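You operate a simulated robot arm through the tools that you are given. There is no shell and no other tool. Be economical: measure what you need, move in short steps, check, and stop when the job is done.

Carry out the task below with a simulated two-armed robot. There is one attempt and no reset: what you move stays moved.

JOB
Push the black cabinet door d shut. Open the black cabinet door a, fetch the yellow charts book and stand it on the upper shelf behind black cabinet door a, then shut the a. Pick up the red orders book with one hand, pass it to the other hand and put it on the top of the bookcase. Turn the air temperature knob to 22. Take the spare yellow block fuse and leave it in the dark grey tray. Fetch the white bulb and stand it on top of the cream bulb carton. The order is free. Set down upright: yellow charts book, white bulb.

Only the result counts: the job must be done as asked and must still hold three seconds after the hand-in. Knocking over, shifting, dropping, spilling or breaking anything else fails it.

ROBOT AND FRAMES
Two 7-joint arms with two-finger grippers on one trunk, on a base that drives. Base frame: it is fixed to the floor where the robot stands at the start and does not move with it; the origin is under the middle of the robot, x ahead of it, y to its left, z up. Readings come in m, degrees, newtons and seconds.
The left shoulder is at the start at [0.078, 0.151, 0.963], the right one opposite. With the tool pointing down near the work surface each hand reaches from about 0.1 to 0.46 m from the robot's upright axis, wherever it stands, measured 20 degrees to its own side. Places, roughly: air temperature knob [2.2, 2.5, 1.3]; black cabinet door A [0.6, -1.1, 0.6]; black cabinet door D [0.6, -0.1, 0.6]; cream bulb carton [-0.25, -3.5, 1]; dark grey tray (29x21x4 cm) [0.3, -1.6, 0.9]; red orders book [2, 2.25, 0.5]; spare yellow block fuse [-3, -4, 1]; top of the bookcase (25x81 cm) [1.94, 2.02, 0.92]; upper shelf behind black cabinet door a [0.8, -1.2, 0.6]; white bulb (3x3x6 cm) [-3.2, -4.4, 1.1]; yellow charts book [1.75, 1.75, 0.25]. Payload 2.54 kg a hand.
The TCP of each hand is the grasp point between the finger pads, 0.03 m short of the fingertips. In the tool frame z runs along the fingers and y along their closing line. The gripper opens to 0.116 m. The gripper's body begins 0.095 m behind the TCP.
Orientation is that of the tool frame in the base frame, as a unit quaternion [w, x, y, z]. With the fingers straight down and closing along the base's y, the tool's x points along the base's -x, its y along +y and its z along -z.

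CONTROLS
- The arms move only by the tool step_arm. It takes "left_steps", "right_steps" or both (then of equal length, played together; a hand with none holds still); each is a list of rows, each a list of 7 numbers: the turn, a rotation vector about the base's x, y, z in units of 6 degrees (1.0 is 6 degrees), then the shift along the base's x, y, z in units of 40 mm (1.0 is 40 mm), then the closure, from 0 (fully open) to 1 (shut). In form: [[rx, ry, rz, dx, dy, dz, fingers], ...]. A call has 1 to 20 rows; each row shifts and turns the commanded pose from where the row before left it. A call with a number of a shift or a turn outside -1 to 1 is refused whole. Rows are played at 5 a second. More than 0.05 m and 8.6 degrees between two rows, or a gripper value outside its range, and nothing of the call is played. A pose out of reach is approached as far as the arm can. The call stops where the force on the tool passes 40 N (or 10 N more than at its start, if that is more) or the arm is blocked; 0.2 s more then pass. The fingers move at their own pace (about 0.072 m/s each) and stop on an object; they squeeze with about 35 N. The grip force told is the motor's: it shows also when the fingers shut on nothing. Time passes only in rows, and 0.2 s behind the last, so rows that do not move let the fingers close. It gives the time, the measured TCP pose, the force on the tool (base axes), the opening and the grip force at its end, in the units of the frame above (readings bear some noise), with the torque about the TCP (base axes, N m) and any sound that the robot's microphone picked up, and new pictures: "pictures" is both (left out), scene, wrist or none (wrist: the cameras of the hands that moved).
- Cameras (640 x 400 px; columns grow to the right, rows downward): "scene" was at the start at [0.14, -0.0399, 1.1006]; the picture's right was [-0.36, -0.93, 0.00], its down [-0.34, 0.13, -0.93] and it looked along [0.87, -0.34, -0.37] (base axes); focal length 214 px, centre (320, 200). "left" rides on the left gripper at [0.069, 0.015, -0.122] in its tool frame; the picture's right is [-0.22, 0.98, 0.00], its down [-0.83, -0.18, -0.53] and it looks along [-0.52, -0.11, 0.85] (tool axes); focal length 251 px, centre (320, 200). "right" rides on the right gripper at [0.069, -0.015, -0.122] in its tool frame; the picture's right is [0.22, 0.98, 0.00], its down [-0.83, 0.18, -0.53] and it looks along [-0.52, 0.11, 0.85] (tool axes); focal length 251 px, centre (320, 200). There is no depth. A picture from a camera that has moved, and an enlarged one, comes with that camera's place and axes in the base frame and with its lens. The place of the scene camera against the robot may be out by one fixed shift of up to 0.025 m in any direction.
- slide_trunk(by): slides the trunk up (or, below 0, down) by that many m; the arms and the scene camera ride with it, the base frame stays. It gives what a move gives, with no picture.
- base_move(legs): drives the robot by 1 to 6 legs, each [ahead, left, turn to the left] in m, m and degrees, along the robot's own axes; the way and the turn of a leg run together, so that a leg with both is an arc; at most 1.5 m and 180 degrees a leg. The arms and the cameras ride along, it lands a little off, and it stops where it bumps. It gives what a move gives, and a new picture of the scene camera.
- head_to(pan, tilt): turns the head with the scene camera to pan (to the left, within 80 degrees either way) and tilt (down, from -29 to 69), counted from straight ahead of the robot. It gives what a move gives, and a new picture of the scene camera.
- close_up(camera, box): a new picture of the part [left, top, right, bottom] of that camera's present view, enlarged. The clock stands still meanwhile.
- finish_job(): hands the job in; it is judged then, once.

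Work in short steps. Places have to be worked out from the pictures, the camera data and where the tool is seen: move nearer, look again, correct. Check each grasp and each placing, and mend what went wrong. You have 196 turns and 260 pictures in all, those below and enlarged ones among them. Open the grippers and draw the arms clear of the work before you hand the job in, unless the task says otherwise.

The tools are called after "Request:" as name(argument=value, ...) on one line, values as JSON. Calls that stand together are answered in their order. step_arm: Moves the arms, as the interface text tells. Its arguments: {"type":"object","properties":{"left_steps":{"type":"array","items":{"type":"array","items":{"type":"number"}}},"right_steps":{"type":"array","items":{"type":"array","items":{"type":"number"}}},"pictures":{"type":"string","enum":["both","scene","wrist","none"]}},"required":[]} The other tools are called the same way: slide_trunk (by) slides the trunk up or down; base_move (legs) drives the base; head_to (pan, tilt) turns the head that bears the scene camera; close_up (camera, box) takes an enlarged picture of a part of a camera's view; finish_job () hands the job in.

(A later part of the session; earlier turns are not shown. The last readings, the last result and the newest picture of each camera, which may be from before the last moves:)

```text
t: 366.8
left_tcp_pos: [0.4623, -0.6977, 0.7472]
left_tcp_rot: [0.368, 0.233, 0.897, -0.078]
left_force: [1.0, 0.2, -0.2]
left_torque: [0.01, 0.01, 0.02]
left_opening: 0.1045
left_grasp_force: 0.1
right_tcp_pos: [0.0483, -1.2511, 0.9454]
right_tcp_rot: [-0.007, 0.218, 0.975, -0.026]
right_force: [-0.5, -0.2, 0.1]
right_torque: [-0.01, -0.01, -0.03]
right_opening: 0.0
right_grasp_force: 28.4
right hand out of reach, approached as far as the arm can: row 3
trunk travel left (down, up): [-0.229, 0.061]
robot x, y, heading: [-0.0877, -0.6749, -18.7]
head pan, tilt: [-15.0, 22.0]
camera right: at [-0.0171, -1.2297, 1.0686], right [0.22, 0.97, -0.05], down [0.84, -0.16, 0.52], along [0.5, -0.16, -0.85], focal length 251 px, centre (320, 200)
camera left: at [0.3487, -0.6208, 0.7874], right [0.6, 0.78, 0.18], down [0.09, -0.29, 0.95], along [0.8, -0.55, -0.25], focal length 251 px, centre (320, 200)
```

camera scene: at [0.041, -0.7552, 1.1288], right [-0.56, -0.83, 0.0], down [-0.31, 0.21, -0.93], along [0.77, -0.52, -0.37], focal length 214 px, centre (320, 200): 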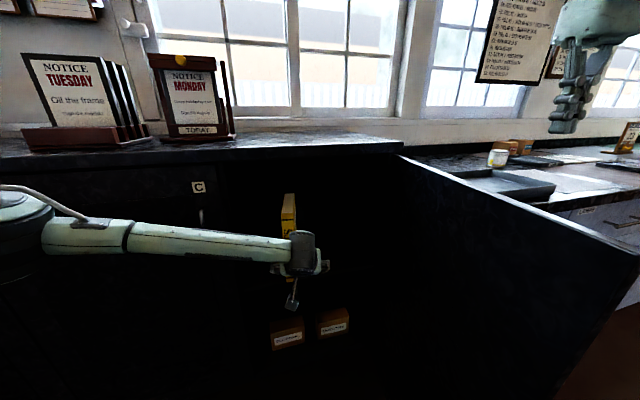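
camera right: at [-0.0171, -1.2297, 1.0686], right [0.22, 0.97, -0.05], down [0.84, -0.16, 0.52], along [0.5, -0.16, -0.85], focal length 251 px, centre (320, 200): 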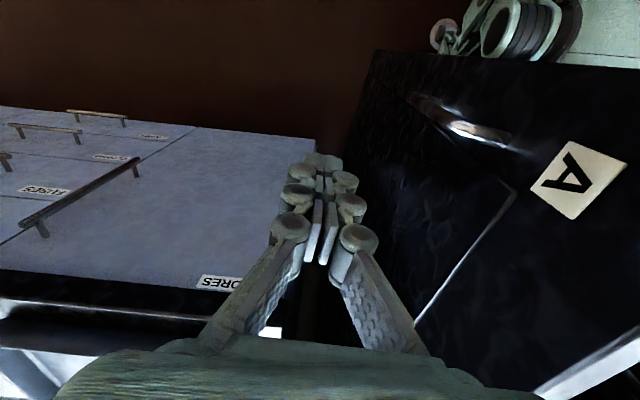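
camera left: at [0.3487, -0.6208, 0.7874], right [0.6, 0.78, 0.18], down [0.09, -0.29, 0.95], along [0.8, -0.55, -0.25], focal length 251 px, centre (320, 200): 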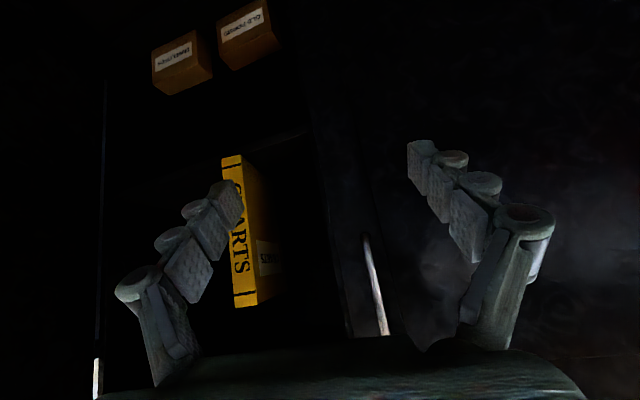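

The peg is on the outer side (A label visible). I sweep the door closed along its arc.

Request:
step_arm(right_steps=[[0, 0, 0, 0.55, 0.17, 0, 1], [0, 0, 0, 0.55, 0.17, 0, 1], [0, 0, 0, 0.174, 0.5, 0, 1], [0, 0, 0, 0.174, 0.5, 0, 1], [0, 0, 0, 0.174, 0.5, 0, 1], [0, 0, 0, 0.174, 0.5, 0, 1], [0, 0, 0, 0.28, 0.51, 0, 1], [0, 0, 0, 0.28, 0.51, 0, 1], [0, 0, 0, 0.28, 0.51, 0, 1], [0, 0, 0, 0.37, 0.45, 0, 1], [0, 0, 0, 0.37, 0.45, 0, 1], [0, 0, 0, 0.37, 0.45, 0, 1], [0, 0, 0, 0.44, 0.38, 0, 1], [0, 0, 0, 0.44, 0.38, 0, 1], [0, 0, 0, 0.44, 0.38, 0, 1], [0, 0, 0, 0.5, 0.3, 0, 1], [0, 0, 0, 0.5, 0.3, 0, 1], [0, 0, 0, 0.5, 0.3, 0, 1]], left_steps=[[0, 0, 0, -0.3, 0.5, 0, 0.3], [0, 0, 0, -0.3, 0.5, 0, 0.3], [0, 0, 0, -0.3, 0.5, 0, 0.5], [0, 0, 0, -0.3, 0.5, 0, 0.5], [0, 0, 0, -0.3, 0.5, 0, 0.5], [0, 0, 0, -0.3, 0.3, 0, 0.5], [0, 0, 0, 0, 0, 0, 0.5], [0, 0, 0, 0, 0, 0, 0.5], [0, 0, 0, 0, 0, 0, 0.5], [0, 0, 0, 0, 0, 0, 0.5], [0, 0, 0, 0, 0, 0, 0.5], [0, 0, 0, 0, 0, 0, 0.5], [0, 0, 0, 0, 0, 0, 0.5], [0, 0, 0, 0, 0, 0, 0.5], [0, 0, 0, 0, 0, 0, 0.5], [0, 0, 0, 0, 0, 0, 0.5], [0, 0, 0, 0, 0, 0, 0.5], [0, 0, 0, 0, 0, 0, 0.5]], pictures="none")

Request:
step_arm(right_steps=[[0, 0, 0, 0.55, 0.21, 0, 1], [0, 0, 0, 0.55, 0.21, 0, 1], [0, 0, 0, 0.55, 0.21, 0, 1], [0, 0, 0, 0.57, 0.116, 0, 1], [0, 0, 0, 0.57, 0.116, 0, 1], [0, 0, 0, 0.57, 0.116, 0, 1], [0, 0, 0, 0.585, 0.01, 0, 1], [0, 0, 0, 0.585, 0.01, 0, 1], [0, 0, 0, 0.585, 0.01, 0, 1], [0, 0, 0, 0.576, -0.093, 0, 1], [0, 0, 0, 0.576, -0.093, 0, 1], [0, 0, 0, 0.576, -0.093, 0, 1]], pictures="scene")

```text
t: 368.9
left_tcp_pos: [0.4364, -0.5961, 0.7282]
left_tcp_rot: [0.367, 0.233, 0.897, -0.077]
left_force: [-0.8, -0.4, 0.0]
left_torque: [-0.02, -0.01, -0.01]
left_opening: 0.0582
left_grasp_force: 0.0
left hand out of reach, approached as far as the arm can: row 3, 4, 5, 6
right_tcp_pos: [0.1527, -1.0984, 0.9471]
right_tcp_rot: [-0.014, 0.221, 0.975, -0.035]
right_force: [-13.5, -11.2, 5.4]
right_torque: [0.85, -0.9, 0.17]
right_opening: 0.0002
right_grasp_force: 28.1
trunk travel left (down, up): [-0.229, 0.061]
robot x, y, heading: [-0.0837, -0.6778, -18.6]
head pan, tilt: [-15.0, 22.0]
stopped in row 10 (right hand): the force on the tool passed its limit at 70 N (the readings are from after the stop); the commanded pose is now the measured one
```

```text
t: 369.2
left_tcp_pos: [0.4355, -0.5964, 0.73]
left_tcp_rot: [0.368, 0.234, 0.897, -0.077]
left_force: [0.0, 0.0, -0.2]
left_torque: [-0.04, -0.01, -0.01]
left_opening: 0.058
left_grasp_force: 0.1
right_tcp_pos: [0.151, -1.0996, 0.9485]
right_tcp_rot: [-0.019, 0.22, 0.975, -0.041]
right_force: [-22.2, -13.8, 8.1]
right_torque: [1.13, -1.42, 0.32]
right_opening: 0.0
right_grasp_force: 28.4
trunk travel left (down, up): [-0.229, 0.061]
robot x, y, heading: [-0.0842, -0.6734, -18.8]
head pan, tilt: [-15.0, 22.0]
stopped in row 1 (right hand): the force on the tool passed its limit at 65 N (the readings are from after the stop); the commanded pose is now the measured one
camera scene: at [0.0386, -0.7561, 1.1292], right [-0.56, -0.83, 0.0], down [-0.31, 0.21, -0.93], along [0.77, -0.52, -0.37], focal length 214 px, centre (320, 200)
```

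scene: 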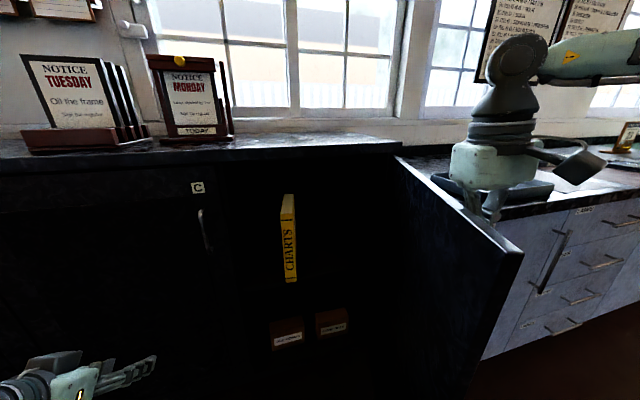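

My own base is in the door's swing path. I back 9 cm, re-extend the peg and continue the sweep.

Request:
base_move(legs=[[-0.09, 0, 0]])

Request:
step_arm(right_steps=[[0, 0, 0, 0.8, -0.28, 0, 1], [0, 0, 0, 0.8, -0.2, 0, 1], [0, 0, 0, 0.37, 0.45, 0, 1], [0, 0, 0, 0.37, 0.45, 0, 1], [0, 0, 0, 0.37, 0.45, 0, 1], [0, 0, 0, 0.44, 0.38, 0, 1], [0, 0, 0, 0.44, 0.38, 0, 1], [0, 0, 0, 0.44, 0.38, 0, 1], [0, 0, 0, 0.5, 0.3, 0, 1], [0, 0, 0, 0.5, 0.3, 0, 1], [0, 0, 0, 0.5, 0.3, 0, 1], [0, 0, 0, 0.55, 0.21, 0, 1], [0, 0, 0, 0.55, 0.21, 0, 1]], pictures="scene")

```text
t: 370.3
left_tcp_pos: [0.3505, -0.5657, 0.7289]
left_tcp_rot: [0.368, 0.234, 0.896, -0.079]
left_force: [-0.3, 0.6, -0.7]
left_torque: [-0.02, -0.04, -0.04]
left_opening: 0.0582
left_grasp_force: 0.0
right_tcp_pos: [0.0689, -1.0667, 0.9469]
right_tcp_rot: [-0.019, 0.219, 0.975, -0.04]
right_force: [-0.5, 0.1, 0.1]
right_torque: [-0.02, -0.05, 0.0]
right_opening: 0.0001
right_grasp_force: 28.4
trunk travel left (down, up): [-0.229, 0.061]
robot x, y, heading: [-0.172, -0.6453, -19.0]
head pan, tilt: [-15.0, 22.0]
camera scene: at [-0.0451, -0.7257, 1.1288], right [-0.56, -0.83, 0.0], down [-0.31, 0.21, -0.93], along [0.77, -0.52, -0.37], focal length 214 px, centre (320, 200)
```

scene: 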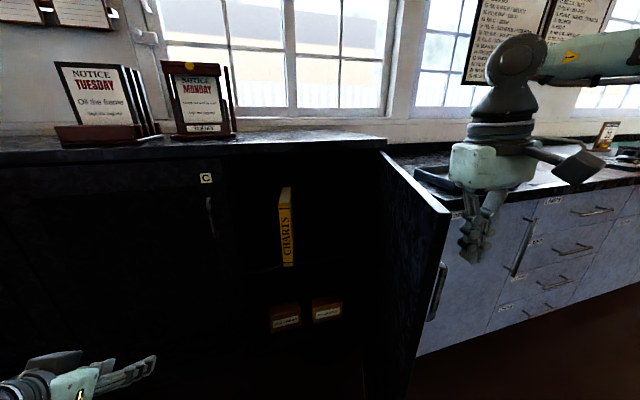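

```text
t: 373.1
left_tcp_pos: [0.3503, -0.5662, 0.7271]
left_tcp_rot: [0.368, 0.233, 0.897, -0.079]
left_force: [-0.7, 0.0, -0.5]
left_torque: [0.02, 0.01, 0.02]
left_opening: 0.0579
left_grasp_force: 0.0
right_tcp_pos: [0.2985, -0.9533, 0.9432]
right_tcp_rot: [-0.02, 0.22, 0.975, -0.039]
right_force: [-0.4, 0.0, -0.7]
right_torque: [-0.04, -0.01, -0.02]
right_opening: 0.0003
right_grasp_force: 28.1
right hand out of reach, approached as far as the arm can: row 12, 13
trunk travel left (down, up): [-0.229, 0.061]
robot x, y, heading: [-0.1736, -0.6441, -19.0]
head pan, tilt: [-15.0, 22.0]
camera scene: at [-0.045, -0.7256, 1.1288], right [-0.56, -0.83, 0.0], down [-0.31, 0.21, -0.93], along [0.77, -0.52, -0.37], focal length 214 px, centre (320, 200)
```

scene: 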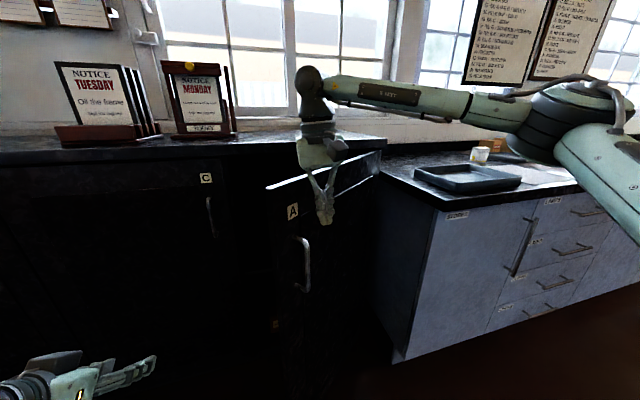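

Nearly closed. I drive forward to push it shut with the peg.

Request:
base_move(legs=[[0.24, 0, 0]])

```text
t: 374.9
left_tcp_pos: [0.5758, -0.6462, 0.7273]
left_tcp_rot: [0.368, 0.235, 0.896, -0.079]
left_force: [-1.0, 0.9, -0.1]
left_torque: [-0.01, 0.0, 0.01]
left_opening: 0.058
left_grasp_force: 0.1
right_tcp_pos: [0.5236, -1.0336, 0.9434]
right_tcp_rot: [-0.018, 0.221, 0.974, -0.039]
right_force: [-0.5, -0.1, 0.4]
right_torque: [0.0, 0.01, 0.0]
right_opening: 0.0003
right_grasp_force: 29.1
trunk travel left (down, up): [-0.229, 0.061]
robot x, y, heading: [0.0519, -0.7251, -19.1]
head pan, tilt: [-15.0, 22.0]
camera scene: at [0.1802, -0.8042, 1.1286], right [-0.56, -0.83, 0.0], down [-0.31, 0.21, -0.93], along [0.77, -0.52, -0.38], focal length 214 px, centre (320, 200)
```

scene: 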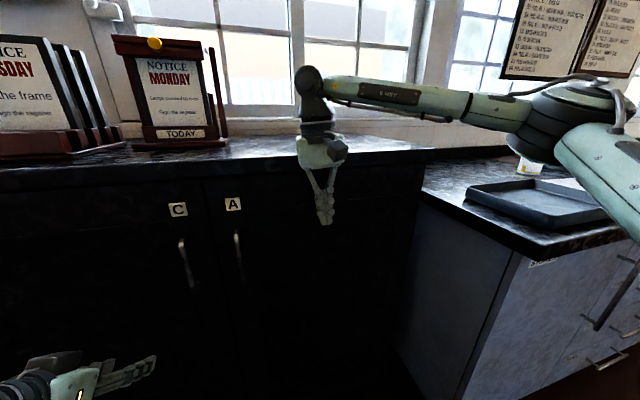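

It looks shut; I press a little further until I feel resistance.

Request:
base_move(legs=[[0.07, 0, 0]])

Request:
close_up(camera="scene", box=[120, 140, 400, 320])

```text
t: 375.8
left_tcp_pos: [0.6106, -0.6588, 0.7291]
left_tcp_rot: [0.369, 0.236, 0.896, -0.079]
left_force: [0.4, 0.9, -0.4]
left_torque: [-0.01, 0.02, -0.01]
left_opening: 0.0579
left_grasp_force: 0.2
right_tcp_pos: [0.5492, -1.0431, 0.9474]
right_tcp_rot: [-0.026, 0.212, 0.976, -0.04]
right_force: [-10.8, 1.1, 3.1]
right_torque: [0.05, -1.24, 0.4]
right_opening: 0.0
right_grasp_force: 28.8
trunk travel left (down, up): [-0.229, 0.061]
robot x, y, heading: [0.0871, -0.7369, -19.5]
head pan, tilt: [-15.0, 22.0]
stopped in leg 1: the force on the tool passed its limit at 111 N (the readings are from after the stop); the commanded pose is now the measured one
camera scene: at [0.2137, -0.8164, 1.1289], right [-0.56, -0.83, 0.0], down [-0.31, 0.21, -0.93], along [0.77, -0.52, -0.37], focal length 214 px, centre (320, 200)
```

scene: 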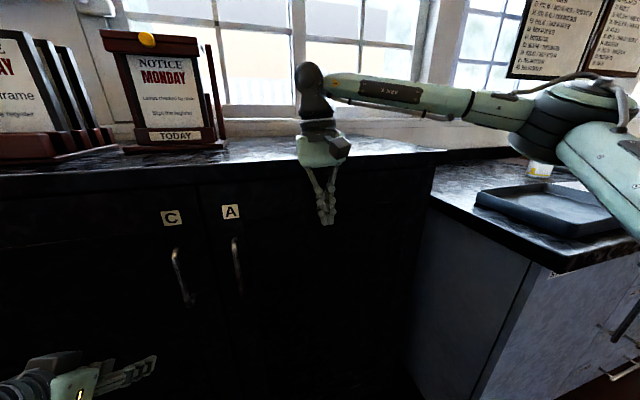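

```text
2.22 times, centred on (260, 230) of scene
camera zoom: at [0.2137, -0.8164, 1.1289], right [-0.56, -0.83, 0.0], down [-0.31, 0.21, -0.93], along [0.77, -0.52, -0.37], focal length 477 px, centre (453, 133)
```

zoom: 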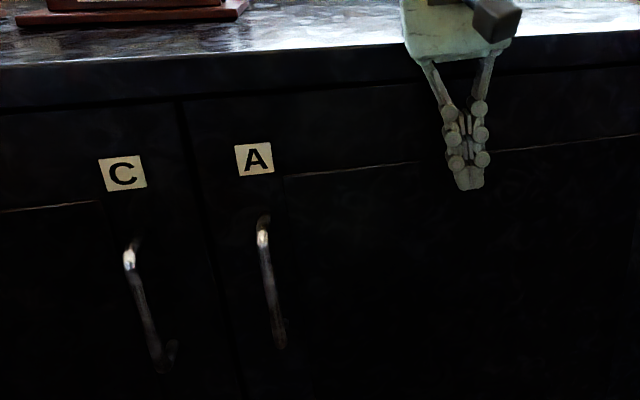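

Door A is shut (solid stop, labels level). Next, the fuse and bulb at the far end: I back off, turn down the corridor, drive about 4.1 m and face the opposite side.

Request:
base_move(legs=[[-0.4, 0, 0], [0, 0, -90], [1.45, 0, 0], [1.45, 0, 0], [1.2, 0, 0]])

Request:
head_to(pan=-60, tilt=20)

```text
t: 401.6
left_tcp_pos: [-1.5792, -4.9862, 0.7266]
left_tcp_rot: [0.207, 0.795, 0.476, -0.313]
left_force: [0.1, -0.2, -0.7]
left_torque: [0.02, 0.0, 0.02]
left_opening: 0.0583
left_grasp_force: 0.1
right_tcp_pos: [-1.9653, -4.9349, 0.9462]
right_tcp_rot: [-0.047, 0.834, 0.55, -0.011]
right_force: [0.9, 0.7, 0.6]
right_torque: [0.0, 0.01, 0.01]
right_opening: 0.0
right_grasp_force: 28.2
trunk travel left (down, up): [-0.229, 0.061]
robot x, y, heading: [-1.6699, -4.4642, -107.9]
head pan, tilt: [-15.0, 22.0]
camera scene: at [-1.7541, -4.6143, 1.1287], right [-0.84, 0.54, 0.0], down [0.2, 0.31, -0.93], along [-0.5, -0.78, -0.37], focal length 214 px, centre (320, 200)
```

scene: 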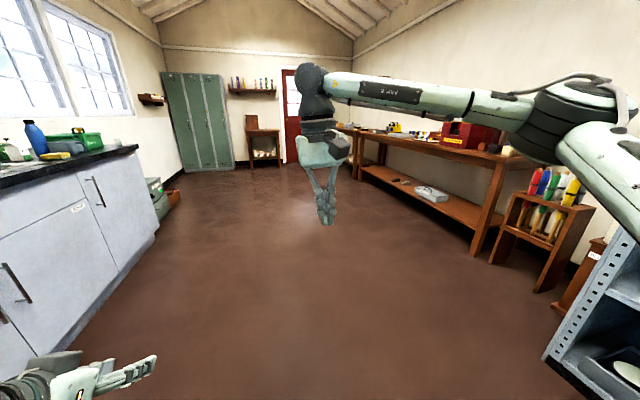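

```text
t: 402.7
left_tcp_pos: [-1.5799, -4.9863, 0.7276]
left_tcp_rot: [0.208, 0.795, 0.477, -0.313]
left_force: [0.8, -0.4, -0.5]
left_torque: [0.03, -0.02, -0.01]
left_opening: 0.0578
left_grasp_force: 0.1
right_tcp_pos: [-1.966, -4.9348, 0.9473]
right_tcp_rot: [-0.048, 0.834, 0.55, -0.011]
right_force: [0.6, -0.3, 0.1]
right_torque: [0.0, 0.0, 0.0]
right_opening: 0.0
right_grasp_force: 28.1
trunk travel left (down, up): [-0.229, 0.061]
robot x, y, heading: [-1.6672, -4.469, -107.9]
head pan, tilt: [-60.0, 20.0]
camera scene: at [-1.7947, -4.5559, 1.1319], right [-0.21, 0.98, 0.0], down [0.33, 0.07, -0.94], along [-0.92, -0.2, -0.34], focal length 214 px, centre (320, 200)
```

scene: 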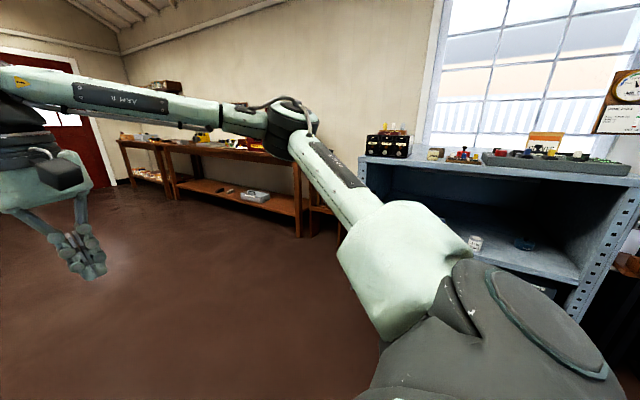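

The fuse sits among items on the blue-grey shelf unit, and the bulb is near the black box on its left end. I turn to face that unit and zoom in.

Request:
base_move(legs=[[0, 0, -91]])

Request:
head_to(pan=0, tilt=15)

Request:
close_up(camera="scene", box=[160, 100, 480, 280])

```text
t: 407.1
left_tcp_pos: [-2.189, -4.5487, 0.7284]
left_tcp_rot: [-0.077, 0.897, -0.231, -0.368]
left_force: [0.3, -0.4, 0.5]
left_torque: [0.02, -0.01, -0.02]
left_opening: 0.0579
left_grasp_force: 0.0
right_tcp_pos: [-2.1337, -4.1628, 0.9467]
right_tcp_rot: [-0.041, 0.977, -0.206, 0.026]
right_force: [-0.2, 0.4, -1.0]
right_torque: [0.02, 0.0, -0.01]
right_opening: 0.0
right_grasp_force: 28.7
trunk travel left (down, up): [-0.229, 0.061]
robot x, y, heading: [-1.6681, -4.467, 161.6]
head pan, tilt: [-60.0, 20.0]
camera scene: at [-1.7656, -4.3586, 1.1319], right [0.98, 0.2, 0.0], down [0.07, -0.34, -0.94], along [-0.19, 0.92, -0.34], focal length 214 px, centre (320, 200)
```

scene: 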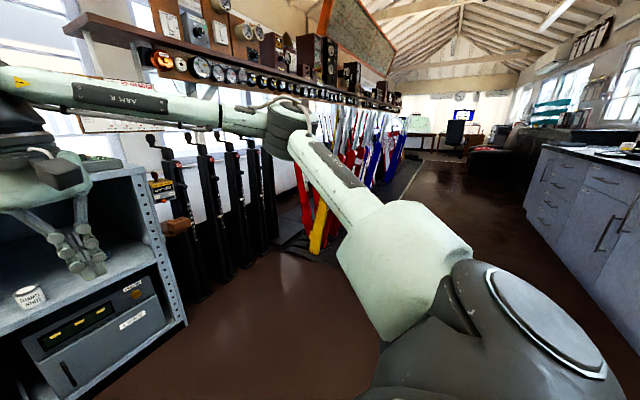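

```text
t: 408.4
left_tcp_pos: [-2.1898, -4.5489, 0.7273]
left_tcp_rot: [-0.077, 0.897, -0.231, -0.368]
left_force: [-0.1, 1.1, 1.1]
left_torque: [0.0, 0.04, -0.01]
left_opening: 0.0581
left_grasp_force: 0.0
right_tcp_pos: [-2.134, -4.1617, 0.9453]
right_tcp_rot: [-0.041, 0.977, -0.206, 0.026]
right_force: [0.9, 0.1, -0.3]
right_torque: [-0.01, 0.01, -0.01]
right_opening: 0.0
right_grasp_force: 28.6
trunk travel left (down, up): [-0.229, 0.061]
robot x, y, heading: [-1.6683, -4.463, 161.5]
head pan, tilt: [0.0, 15.0]
camera scene: at [-1.8357, -4.4201, 1.1401], right [0.32, 0.95, 0.0], down [0.25, -0.08, -0.97], along [-0.92, 0.31, -0.26], focal length 214 px, centre (320, 200)
```

scene: 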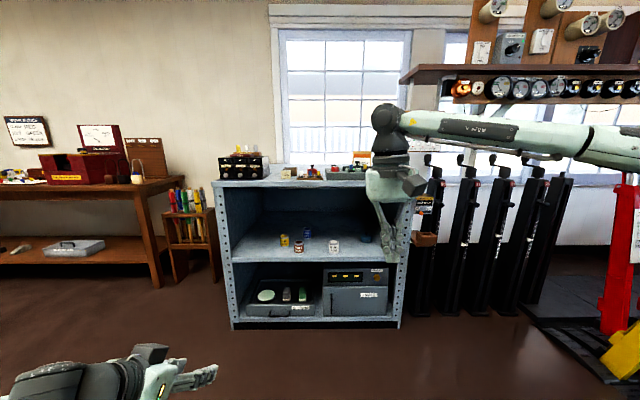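

```text
2.00 times, centred on (320, 190) of scene
camera zoom: at [-1.8357, -4.4201, 1.1401], right [0.32, 0.95, 0.0], down [0.25, -0.08, -0.97], along [-0.92, 0.31, -0.26], focal length 429 px, centre (320, 220)
```

zoom: 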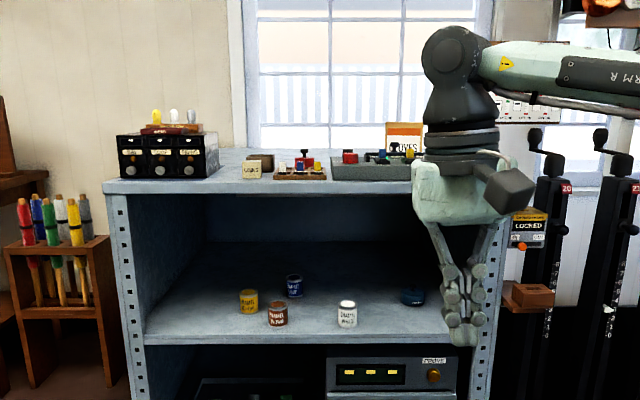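

The unit faces me squarely: three bulbs (white in the middle) stand on the black drawer box, and fuses lie in a wooden tray. I raise both hands, raise the trunk, then drive closer and look again.

Request:
step_arm(left_steps=[[-0.247, -0.74, 0, 0.14, -0.05, 0.9, 0.5], [-0.247, -0.74, 0, 0.14, -0.05, 0.9, 0.5], [-0.247, -0.74, 0, 0.14, -0.05, 0.9, 0.5], [-0.247, -0.74, 0, 0.14, -0.05, 0.9, 0.5], [-0.247, -0.74, 0, 0.14, -0.05, 0.9, 0.5], [-0.247, -0.74, 0, 0.14, -0.05, 0.9, 0.5], [-0.247, -0.74, 0, 0.14, -0.05, 0.9, 0.5], [-0.247, -0.74, 0, 0.14, -0.05, 0.9, 0.5], [-0.247, -0.74, 0, 0.14, -0.05, 0.9, 0.5], [-0.247, -0.74, 0, 0.14, -0.05, 0.9, 0.5]], right_steps=[[0, 0, 0, 0.24, -0.08, 0.4, 0.5], [0, 0, 0, 0.24, -0.08, 0.4, 0.5], [0, 0, 0, 0.24, -0.08, 0.4, 0.5], [0, 0, 0, 0.24, -0.08, 0.4, 0.5], [0, 0, 0, 0.24, -0.08, 0.4, 0.5], [0, 0, 0, 0.24, -0.08, 0.4, 0.5], [0, 0, 0, 0.24, -0.08, 0.4, 0.5], [0, 0, 0, 0.24, -0.08, 0.4, 0.5], [0, 0, 0, 0.24, -0.08, 0.4, 0.5], [0, 0, 0, 0.24, -0.08, 0.4, 0.5]], pictures="none")

Request:
slide_trunk(by=0.055)

Request:
head_to(pan=5, tilt=25)

Request:
base_move(legs=[[0.6, 0, 0]])

Request:
close_up(camera="scene", box=[140, 110, 460, 290])

```text
t: 410.6
left_tcp_pos: [-2.1389, -4.5676, 1.0877]
left_tcp_rot: [-0.045, 0.972, -0.229, 0.03]
left_force: [-1.1, 0.9, 0.6]
left_torque: [-0.01, 0.01, -0.02]
left_opening: 0.0581
left_grasp_force: 0.1
left hand out of reach, approached as far as the arm can: row 1
right_tcp_pos: [-2.0365, -4.1932, 1.1067]
right_tcp_rot: [-0.041, 0.977, -0.207, 0.025]
right_force: [0.7, -0.6, -0.1]
right_torque: [-0.01, 0.0, -0.03]
right_opening: 0.0579
right_grasp_force: 0.0
trunk travel left (down, up): [-0.229, 0.061]
robot x, y, heading: [-1.6651, -4.4655, 161.5]
head pan, tilt: [0.0, 15.0]
```

```text
t: 411.5
left_tcp_pos: [-2.1411, -4.5696, 1.1415]
left_tcp_rot: [-0.045, 0.972, -0.229, 0.031]
left_force: [0.2, -0.5, 0.5]
left_torque: [0.0, 0.02, 0.0]
left_opening: 0.0581
left_grasp_force: 0.0
right_tcp_pos: [-2.0366, -4.1932, 1.1616]
right_tcp_rot: [-0.041, 0.977, -0.206, 0.026]
right_force: [-0.4, 0.1, -0.1]
right_torque: [-0.05, -0.03, 0.01]
right_opening: 0.0583
right_grasp_force: 0.1
trunk travel left (down, up): [-0.284, 0.006]
robot x, y, heading: [-1.6658, -4.4662, 161.3]
head pan, tilt: [0.0, 15.0]
```

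```text
t: 412.3
left_tcp_pos: [-2.1399, -4.569, 1.1415]
left_tcp_rot: [-0.045, 0.972, -0.229, 0.03]
left_force: [-0.2, 0.4, 0.0]
left_torque: [-0.02, 0.01, 0.0]
left_opening: 0.0582
left_grasp_force: 0.0
right_tcp_pos: [-2.0373, -4.1932, 1.1611]
right_tcp_rot: [-0.041, 0.977, -0.205, 0.025]
right_force: [0.2, -0.1, -1.0]
right_torque: [0.01, 0.01, 0.02]
right_opening: 0.0579
right_grasp_force: 0.0
trunk travel left (down, up): [-0.284, 0.006]
robot x, y, heading: [-1.6685, -4.468, 161.3]
head pan, tilt: [5.0, 25.0]
camera scene: at [-1.8367, -4.4283, 1.1789], right [0.23, 0.97, 0.0], down [0.41, -0.1, -0.91], along [-0.88, 0.21, -0.42], focal length 214 px, centre (320, 200)
```

scene: 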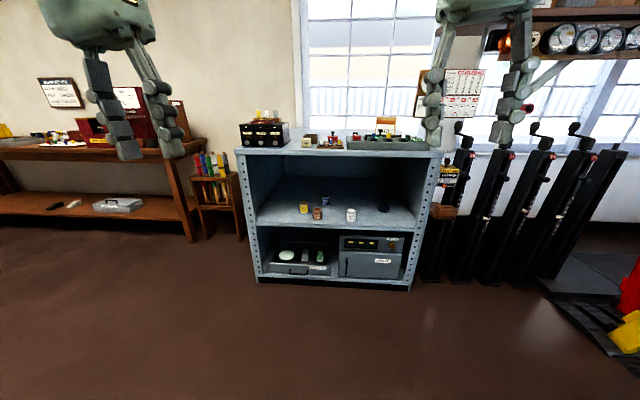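

```text
t: 415.7
left_tcp_pos: [-2.715, -4.3679, 1.1413]
left_tcp_rot: [-0.045, 0.971, -0.233, 0.03]
left_force: [0.2, 0.2, -0.2]
left_torque: [0.01, -0.01, 0.0]
left_opening: 0.0582
left_grasp_force: 0.0
right_tcp_pos: [-2.6079, -3.9955, 1.1616]
right_tcp_rot: [-0.041, 0.976, -0.211, 0.026]
right_force: [-0.3, 0.1, 0.4]
right_torque: [0.0, -0.01, -0.02]
right_opening: 0.0581
right_grasp_force: 0.0
trunk travel left (down, up): [-0.284, 0.006]
robot x, y, heading: [-2.2413, -4.267, 160.9]
head pan, tilt: [5.0, 25.0]
camera scene: at [-2.409, -4.2313, 1.1788], right [0.24, 0.97, 0.0], down [0.41, -0.1, -0.91], along [-0.88, 0.22, -0.42], focal length 214 px, centre (320, 200)
```

scene: 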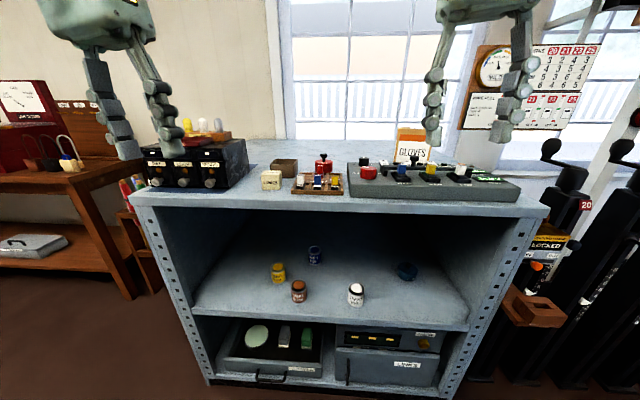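

```text
2.00 times, centred on (300, 200) of scene
camera zoom: at [-2.409, -4.2313, 1.1788], right [0.24, 0.97, 0.0], down [0.41, -0.1, -0.91], along [-0.88, 0.22, -0.42], focal length 429 px, centre (360, 200)
```

zoom: 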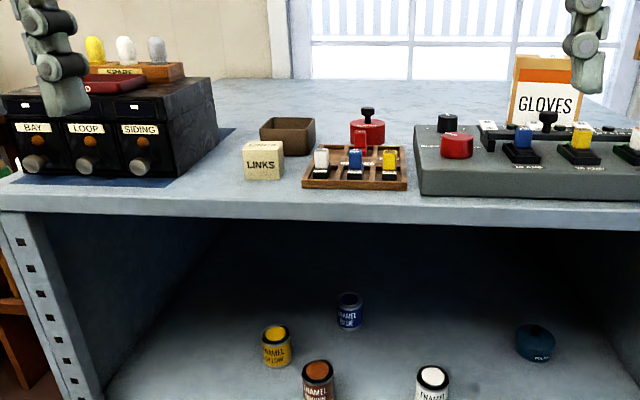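

I see the spare yellow block in the wooden tray's right slot and the "SPARE" bulbs with the white one in the middle. I shift left 0.2 m and forward 0.2 m so each hand faces its object, then use the wrist cameras.

Request:
base_move(legs=[[0, 0.2, 0], [0.2, 0, 0]])

Request:
close_up(camera="right", box=[0, 0, 640, 400])

Request:
close_up(camera="left", box=[0, 0, 640, 400])

```text
t: 419.4
left_tcp_pos: [-2.9688, -4.4887, 1.1407]
left_tcp_rot: [-0.044, 0.971, -0.235, 0.03]
left_force: [0.0, -1.0, -0.2]
left_torque: [-0.02, -0.03, 0.0]
left_opening: 0.0579
left_grasp_force: 0.0
right_tcp_pos: [-2.8613, -4.1161, 1.1608]
right_tcp_rot: [-0.041, 0.976, -0.213, 0.026]
right_force: [0.5, -0.6, -0.7]
right_torque: [-0.01, -0.05, -0.02]
right_opening: 0.0579
right_grasp_force: 0.0
trunk travel left (down, up): [-0.284, 0.006]
robot x, y, heading: [-2.4977, -4.3911, 160.8]
head pan, tilt: [5.0, 25.0]
camera scene: at [-2.6638, -4.3533, 1.1787], right [0.25, 0.97, 0.0], down [0.41, -0.1, -0.91], along [-0.88, 0.22, -0.42], focal length 214 px, centre (320, 200)
```

scene: 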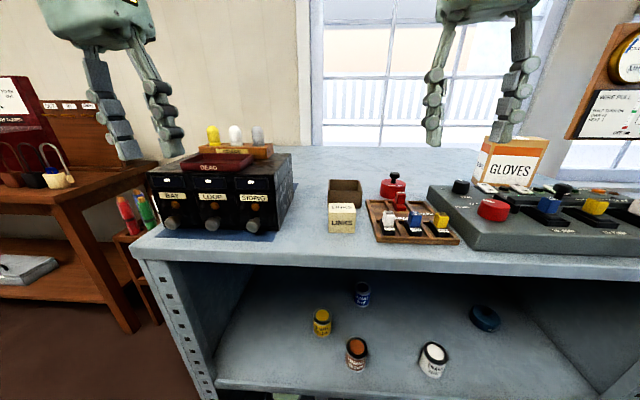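

```text
1.00 times, centred on (320, 200) of right (not enlarged: the box is as wide or as high as the picture)
camera zoom: at [-2.8005, -4.1392, 1.2873], right [-0.21, -0.97, -0.08], down [-0.86, 0.14, 0.49], along [-0.46, 0.17, -0.87], focal length 251 px, centre (320, 200)
```

zoom: 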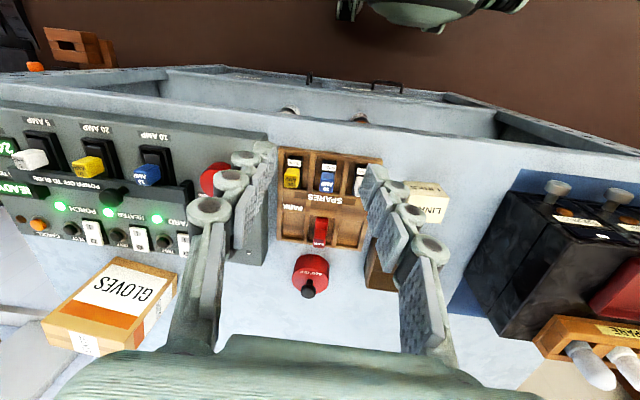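

```text
1.00 times, centred on (320, 200) of left (not enlarged: the box is as wide or as high as the picture)
camera zoom: at [-2.9259, -4.543, 1.2648], right [-0.63, -0.77, -0.11], down [-0.69, 0.5, 0.52], along [-0.34, 0.4, -0.85], focal length 251 px, centre (320, 200)
```

zoom: 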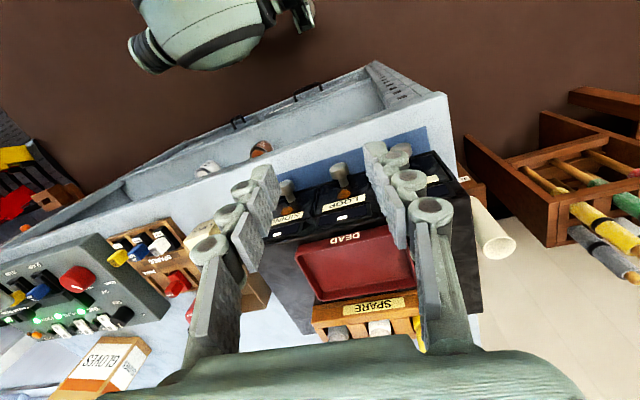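

Both objects located: fuse ≈(−2.919, −4.052), white bulb ≈(−3.122, −4.432). Both should be gripped front-to-back because of neighbours, so I rotate each hand about 90°.

Request:
step_arm(left_steps=[[0, 0, 0.96, 0, 0, 0.05, 0.4], [0, 0, 0.96, 0, 0, 0.05, 0.4], [0, 0, 0.96, 0, 0, 0.05, 0.4], [0, 0, 0.96, 0, 0, 0.05, 0.4], [0, 0, 0.96, 0, 0, 0.05, 0.4], [0, 0, 0.96, 0, 0, 0.05, 0.4], [0, 0, 0.96, 0, 0, 0.05, 0.4], [0, 0, 0.96, 0, 0, 0.05, 0.4], [0, 0, 0.96, 0, 0, 0.05, 0.4], [0, 0, 0.96, 0, 0, 0.05, 0.4], [0, 0, 0.96, 0, 0, 0.05, 0.4], [0, 0, 0.96, 0, 0, 0.05, 0.4], [0, 0, 0.96, 0, 0, 0.05, 0.4], [0, 0, 0.96, 0, 0, 0.05, 0.4], [0, 0, 0.96, 0, 0, 0.05, 0.4], [0, 0, 0.96, 0, 0, 0.05, 0.4], [0, 0, 0.96, 0, 0, 0.05, 0.4]], right_steps=[[0, 0, -0.83, 0, 0, 0, 0.5], [0, 0, -0.83, 0, 0, 0, 0.5], [0, 0, -0.83, 0, 0, 0, 0.5], [0, 0, -0.83, 0, 0, 0, 0.5], [0, 0, -0.83, 0, 0, 0, 0.5], [0, 0, -0.83, 0, 0, 0, 0.5], [0, 0, -0.83, 0, 0, 0, 0.5], [0, 0, -0.83, 0, 0, 0, 0.5], [0, 0, -0.83, 0, 0, 0, 0.5], [0, 0, -0.83, 0, 0, 0, 0.5], [0, 0, -0.83, 0, 0, 0, 0.5], [0, 0, -0.83, 0, 0, 0, 0.5], [0, 0, -0.83, 0, 0, 0, 0.5], [0, 0, -0.83, 0, 0, 0, 0.5], [0, 0, -0.83, 0, 0, 0, 0.5], [0, 0, -0.83, 0, 0, 0, 0.5], [0, 0, -0.83, 0, 0, 0, 0.5]], pictures="none")

```text
t: 423.0
left_tcp_pos: [-2.969, -4.4908, 1.175]
left_tcp_rot: [-0.052, 0.814, 0.578, -0.014]
left_force: [1.1, -0.4, 0.0]
left_torque: [-0.02, 0.01, 0.0]
left_opening: 0.0697
left_grasp_force: 0.1
right_tcp_pos: [-2.8601, -4.1159, 1.1624]
right_tcp_rot: [0.012, -0.578, 0.815, -0.047]
right_force: [-0.6, -0.6, -0.7]
right_torque: [0.02, -0.01, 0.01]
right_opening: 0.0583
right_grasp_force: 0.1
trunk travel left (down, up): [-0.284, 0.006]
robot x, y, heading: [-2.4934, -4.3872, 160.4]
head pan, tilt: [5.0, 25.0]
```

Rotations done. I move each hand above its object and take wrist views.

Request:
step_arm(left_steps=[[0, 0, 0, -0.765, 0.294, 0, 0.4], [0, 0, 0, -0.765, 0.294, 0, 0.4], [0, 0, 0, -0.765, 0.294, 0, 0.4], [0, 0, 0, -0.765, 0.294, 0, 0.4], [0, 0, 0, -0.765, 0.294, 0, 0.4]], right_steps=[[0, 0, 0, -0.295, 0.32, -0.46, 0.5], [0, 0, 0, -0.295, 0.32, -0.46, 0.5], [0, 0, 0, -0.295, 0.32, -0.46, 0.5], [0, 0, 0, -0.295, 0.32, -0.46, 0.5], [0, 0, 0, -0.295, 0.32, -0.46, 0.5]], pictures="wrist")

```text
t: 424.2
left_tcp_pos: [-3.1212, -4.4287, 1.1746]
left_tcp_rot: [-0.051, 0.815, 0.577, -0.013]
left_force: [-1.1, 0.8, -0.1]
left_torque: [0.03, -0.01, -0.02]
left_opening: 0.0694
left_grasp_force: 0.0
right_tcp_pos: [-2.921, -4.0521, 1.0693]
right_tcp_rot: [0.012, -0.579, 0.814, -0.046]
right_force: [0.7, -0.3, -0.5]
right_torque: [-0.03, 0.0, 0.01]
right_opening: 0.0578
right_grasp_force: 0.0
trunk travel left (down, up): [-0.284, 0.006]
robot x, y, heading: [-2.4911, -4.3919, 160.8]
head pan, tilt: [5.0, 25.0]
camera right: at [-2.9381, -4.1145, 1.1948], right [-0.99, 0.12, -0.08], down [0.06, 0.87, 0.49], along [0.13, 0.48, -0.87], focal length 251 px, centre (320, 200)
camera left: at [-3.0756, -4.377, 1.2983], right [0.85, -0.52, -0.1], down [-0.4, -0.75, 0.52], along [-0.35, -0.4, -0.85], focal length 251 px, centre (320, 200)
```

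right: 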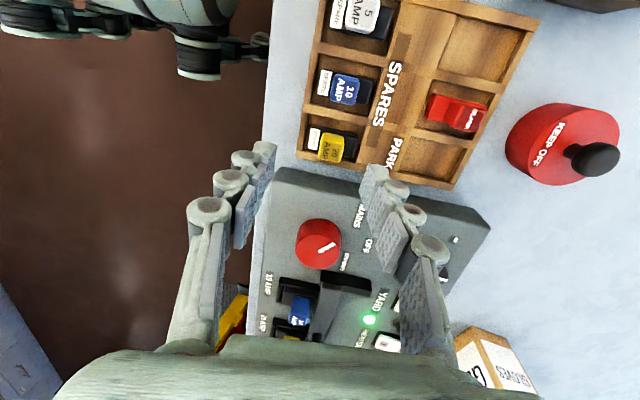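
left: 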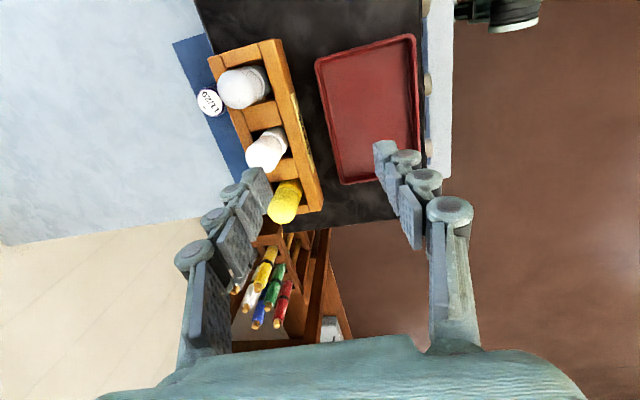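

Triangulation: fuse top (−2.927, −4.045, 0.97), bulb (−3.181, −4.404, ~1.08). I grasp the fuse with the right hand now while the left moves above the bulb.

Request:
step_arm(right_steps=[[0, 0, 0, -0.15, 0.19, -0.3, 0.6], [0, 0, 0, 0, 0, -0.5, 0.6], [0, 0, 0, 0, 0, -0.6, 0.6], [0, 0, 0, 0, 0, -0.6, 0.6], [0, 0, 0, 0, 0, 0, 1], [0, 0, 0, 0, 0, 0, 1], [0, 0, 0, 0, 0, 0, 1], [0, 0, 0, 0, 0, 0, 1]], left_steps=[[0, 0, 0, -0.5, 0.2, 0, 0.4], [0, 0, 0, -0.5, 0.2, 0, 0.4], [0, 0, 0, -0.5, 0.2, 0, 0.4], [0, 0, 0, 0, 0, 0, 0.4], [0, 0, 0, 0, 0, 0, 0.4], [0, 0, 0, 0, 0, 0, 0.4], [0, 0, 0, 0, 0, 0, 0.4], [0, 0, 0, 0, 0, 0, 0.4]], pictures="wrist")

```text
t: 425.6
left_tcp_pos: [-3.182, -4.407, 1.1773]
left_tcp_rot: [-0.052, 0.815, 0.578, -0.015]
left_force: [-0.4, 0.4, -0.4]
left_torque: [-0.01, -0.04, 0.01]
left_opening: 0.0697
left_grasp_force: 0.1
right_tcp_pos: [-2.9269, -4.0453, 0.9973]
right_tcp_rot: [0.006, -0.578, 0.815, -0.041]
right_force: [-1.2, 0.9, 19.2]
right_torque: [0.01, -0.2, 0.06]
right_opening: 0.0318
right_grasp_force: 34.2
trunk travel left (down, up): [-0.284, 0.006]
robot x, y, heading: [-2.4937, -4.387, 160.7]
head pan, tilt: [5.0, 25.0]
stopped in row 6 (right hand): the force on the tool passed its limit at 48 N (the readings are from after the stop); the commanded pose is now the measured one
camera right: at [-2.9431, -4.1088, 1.1241], right [-0.99, 0.12, -0.06], down [0.07, 0.87, 0.49], along [0.11, 0.48, -0.87], focal length 251 px, centre (320, 200)
camera left: at [-3.1352, -4.3548, 1.3006], right [0.85, -0.52, -0.11], down [-0.4, -0.76, 0.52], along [-0.35, -0.4, -0.85], focal length 251 px, centre (320, 200)
```

right: 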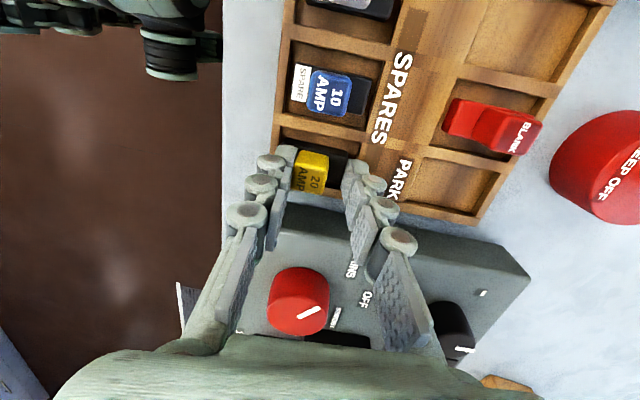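
left: 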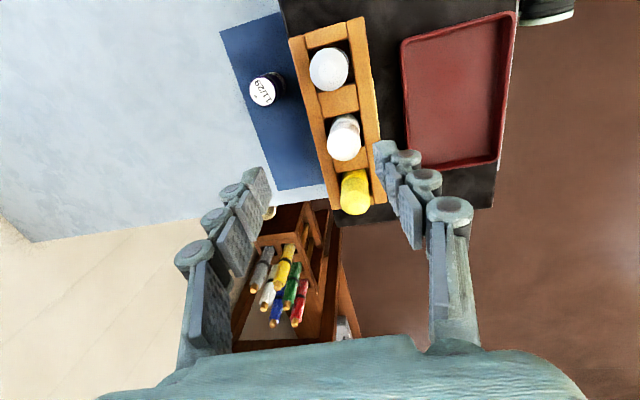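

The right hand grips 3.2 cm (fuse body). I lift it gently, and lower the left hand onto the bulb (−3.169, −4.406) and close.

Request:
step_arm(right_steps=[[0, 0, 0, 0, 0, 0.2, 1], [0, 0, 0, 0, 0, 0.3, 1], [0, 0, 0, 0, 0, 0.4, 1], [0, 0, 0, 0, 0, 0.5, 1], [0, 0, 0, 0, 0, 0.5, 1], [0, 0, 0, 0, 0, 0, 1], [0, 0, 0, 0, 0, 0, 1], [0, 0, 0, 0, 0, 0, 1], [0, 0, 0, 0, 0, 0, 1]], left_steps=[[0, 0, 0, 0.33, 0.02, -0.3, 0.57], [0, 0, 0, 0, 0, -0.5, 0.57], [0, 0, 0, 0, 0, -0.5, 0.57], [0, 0, 0, 0, 0, -0.4, 0.57], [0, 0, 0, 0, 0, -0.2, 0.57], [0, 0, 0, 0, 0, 0, 0.8], [0, 0, 0, 0, 0, 0, 1], [0, 0, 0, 0, 0, 0, 1], [0, 0, 0, 0, 0, 0, 1]], pictures="wrist")

```text
t: 427.6
left_tcp_pos: [-3.1695, -4.4043, 1.0999]
left_tcp_rot: [-0.053, 0.814, 0.579, -0.014]
left_force: [-20.0, 7.0, 8.8]
left_torque: [-0.02, 0.32, 0.54]
left_opening: 0.0492
left_grasp_force: 35.1
right_tcp_pos: [-2.9294, -4.0447, 1.0706]
right_tcp_rot: [0.009, -0.578, 0.815, -0.043]
right_force: [0.4, -0.5, -0.9]
right_torque: [0.02, 0.01, 0.03]
right_opening: 0.0187
right_grasp_force: 35.2
trunk travel left (down, up): [-0.284, 0.006]
robot x, y, heading: [-2.4945, -4.3905, 160.9]
head pan, tilt: [5.0, 25.0]
camera right: at [-2.9452, -4.107, 1.1966], right [-0.99, 0.12, -0.07], down [0.07, 0.87, 0.49], along [0.12, 0.48, -0.87], focal length 251 px, centre (320, 200)
camera left: at [-3.1245, -4.352, 1.2235], right [0.85, -0.52, -0.11], down [-0.4, -0.76, 0.52], along [-0.35, -0.4, -0.85], focal length 251 px, centre (320, 200)
```

right: 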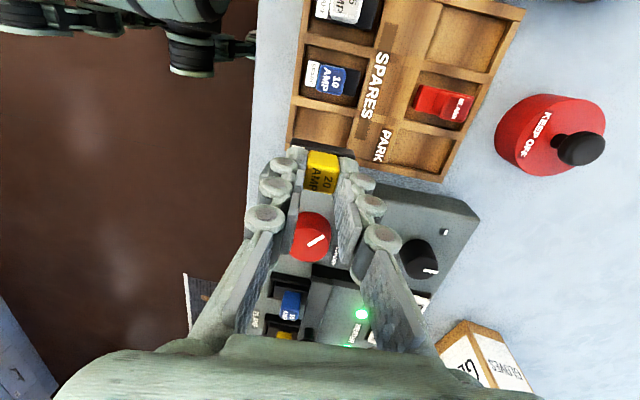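
left: 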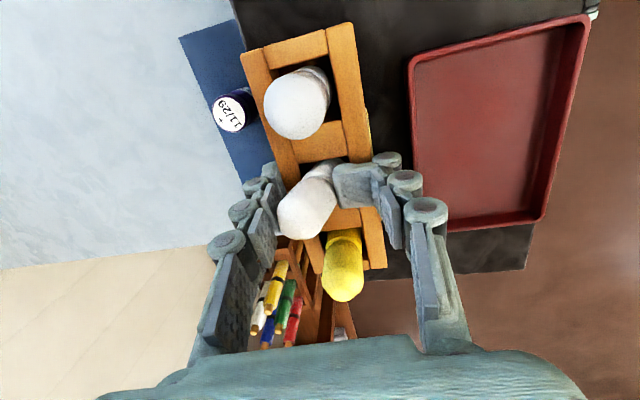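

Fuse is out and held. On the bulb, the fingers are blocked by the wooden rail below the glass, so I open, raise 2 cm and close again.

Request:
step_arm(left_steps=[[0, 0, 0, 0, 0, 0, 0.5], [0, 0, 0, 0, 0, 0.25, 0.5], [0, 0, 0, 0, 0, 0.3, 0.57], [0, 0, 0, 0, 0, 0, 1], [0, 0, 0, 0, 0, 0, 1], [0, 0, 0, 0, 0, 0, 1], [0, 0, 0, 0, 0, 0, 1]], pictures="wrist")

```text
t: 429.2
left_tcp_pos: [-3.1657, -4.4049, 1.126]
left_tcp_rot: [-0.054, 0.815, 0.577, -0.015]
left_force: [6.1, -5.3, 20.2]
left_torque: [-0.42, -0.46, 0.01]
left_opening: 0.0233
left_grasp_force: 35.2
right_tcp_pos: [-2.9263, -4.0462, 1.0736]
right_tcp_rot: [0.007, -0.578, 0.815, -0.042]
right_force: [-0.3, -0.2, -0.3]
right_torque: [0.0, 0.0, 0.0]
right_opening: 0.0185
right_grasp_force: 35.1
trunk travel left (down, up): [-0.284, 0.006]
robot x, y, heading: [-2.4941, -4.3898, 160.6]
head pan, tilt: [5.0, 25.0]
camera left: at [-3.1187, -4.3536, 1.2499], right [0.85, -0.52, -0.11], down [-0.4, -0.76, 0.52], along [-0.36, -0.39, -0.85], focal length 251 px, centre (320, 200)
```

left: 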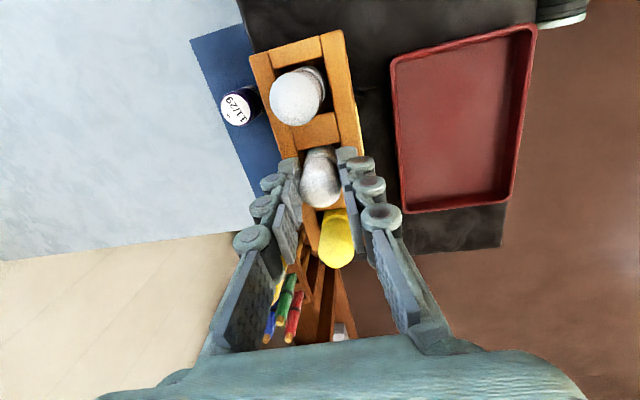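

Gripped at 2.3 cm. I lift the bulb straight up and check.

Request:
step_arm(left_steps=[[0, 0, 0, 0, 0, 0.2, 1], [0, 0, 0, 0, 0, 0.3, 1], [0, 0, 0, 0, 0, 0.5, 1], [0, 0, 0, 0, 0, 0.6, 1], [0, 0, 0, 0, 0, 0.6, 1]], pictures="wrist")

```text
t: 430.4
left_tcp_pos: [-3.1667, -4.4037, 1.2118]
left_tcp_rot: [-0.052, 0.815, 0.578, -0.014]
left_force: [-0.2, -1.0, 0.4]
left_torque: [0.01, 0.06, 0.0]
left_opening: 0.023
left_grasp_force: 34.8
right_tcp_pos: [-2.9262, -4.0459, 1.0713]
right_tcp_rot: [0.009, -0.578, 0.815, -0.042]
right_force: [0.3, 0.1, 0.1]
right_torque: [-0.01, 0.02, -0.07]
right_opening: 0.0187
right_grasp_force: 35.6
trunk travel left (down, up): [-0.284, 0.006]
robot x, y, heading: [-2.4973, -4.3918, 160.7]
head pan, tilt: [5.0, 25.0]
camera left: at [-3.1212, -4.3525, 1.334], right [0.85, -0.52, -0.11], down [-0.4, -0.76, 0.52], along [-0.35, -0.4, -0.85], focal length 251 px, centre (320, 200)
```

left: 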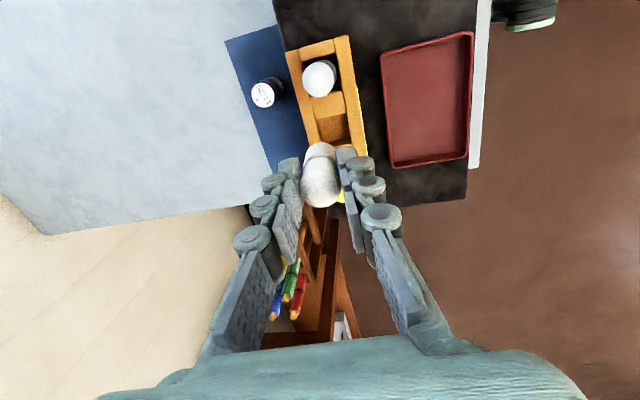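

Both objects are in hand. I back away, turn round to face the window-side counter, and move along to the bulb carton.

Request:
base_move(legs=[[-0.6, 0, 0], [0, 0, -90], [0, 0, -90], [0, 1.3, 0]])

Request:
head_to(pan=8, tilt=18)

```text
t: 453.7
left_tcp_pos: [-0.8999, -3.3061, 1.2105]
left_tcp_rot: [0.016, -0.602, 0.797, -0.051]
left_force: [0.4, 0.0, -0.7]
left_torque: [0.03, -0.03, -0.02]
left_opening: 0.0231
left_grasp_force: 35.2
right_tcp_pos: [-1.1161, -3.6777, 1.071]
right_tcp_rot: [-0.043, 0.797, 0.603, -0.009]
right_force: [-0.1, 0.0, 0.0]
right_torque: [0.01, 0.02, 0.0]
right_opening: 0.0184
right_grasp_force: 35.5
trunk travel left (down, up): [-0.284, 0.006]
robot x, y, heading: [-1.5672, -3.3561, -15.6]
head pan, tilt: [5.0, 25.0]
camera scene: at [-1.4286, -3.4009, 1.1788], right [-0.19, -0.98, 0.0], down [-0.42, 0.08, -0.91], along [0.89, -0.17, -0.42], focal length 214 px, centre (320, 200)
```

scene: 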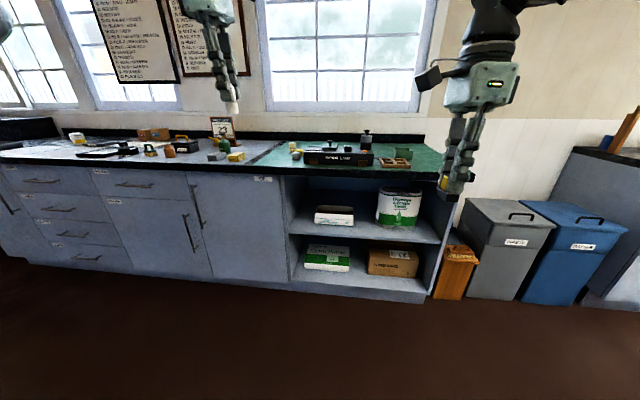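

```text
t: 454.4
left_tcp_pos: [-0.901, -3.3057, 1.2101]
left_tcp_rot: [0.016, -0.601, 0.797, -0.051]
left_force: [0.2, -0.2, -0.3]
left_torque: [0.0, 0.01, 0.01]
left_opening: 0.0228
left_grasp_force: 35.1
right_tcp_pos: [-1.1177, -3.6781, 1.0718]
right_tcp_rot: [-0.043, 0.797, 0.602, -0.009]
right_force: [-0.2, 0.4, 0.0]
right_torque: [-0.03, 0.02, -0.01]
right_opening: 0.0187
right_grasp_force: 35.0
trunk travel left (down, up): [-0.284, 0.006]
robot x, y, heading: [-1.5719, -3.3586, -15.8]
head pan, tilt: [8.0, 18.0]
camera scene: at [-1.4266, -3.3964, 1.1901], right [-0.14, -0.99, 0.0], down [-0.31, 0.04, -0.95], along [0.94, -0.13, -0.31], focal length 214 px, centre (320, 200)
```

scene: 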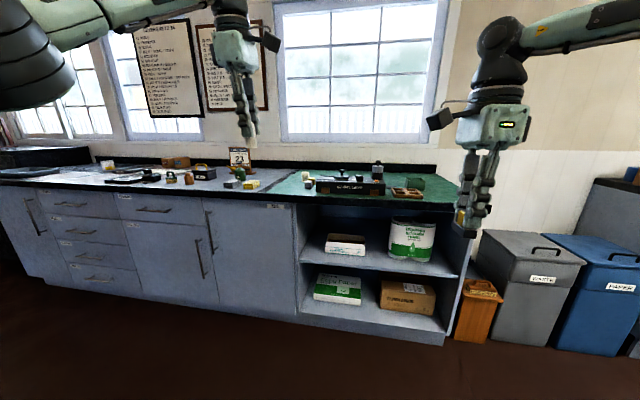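

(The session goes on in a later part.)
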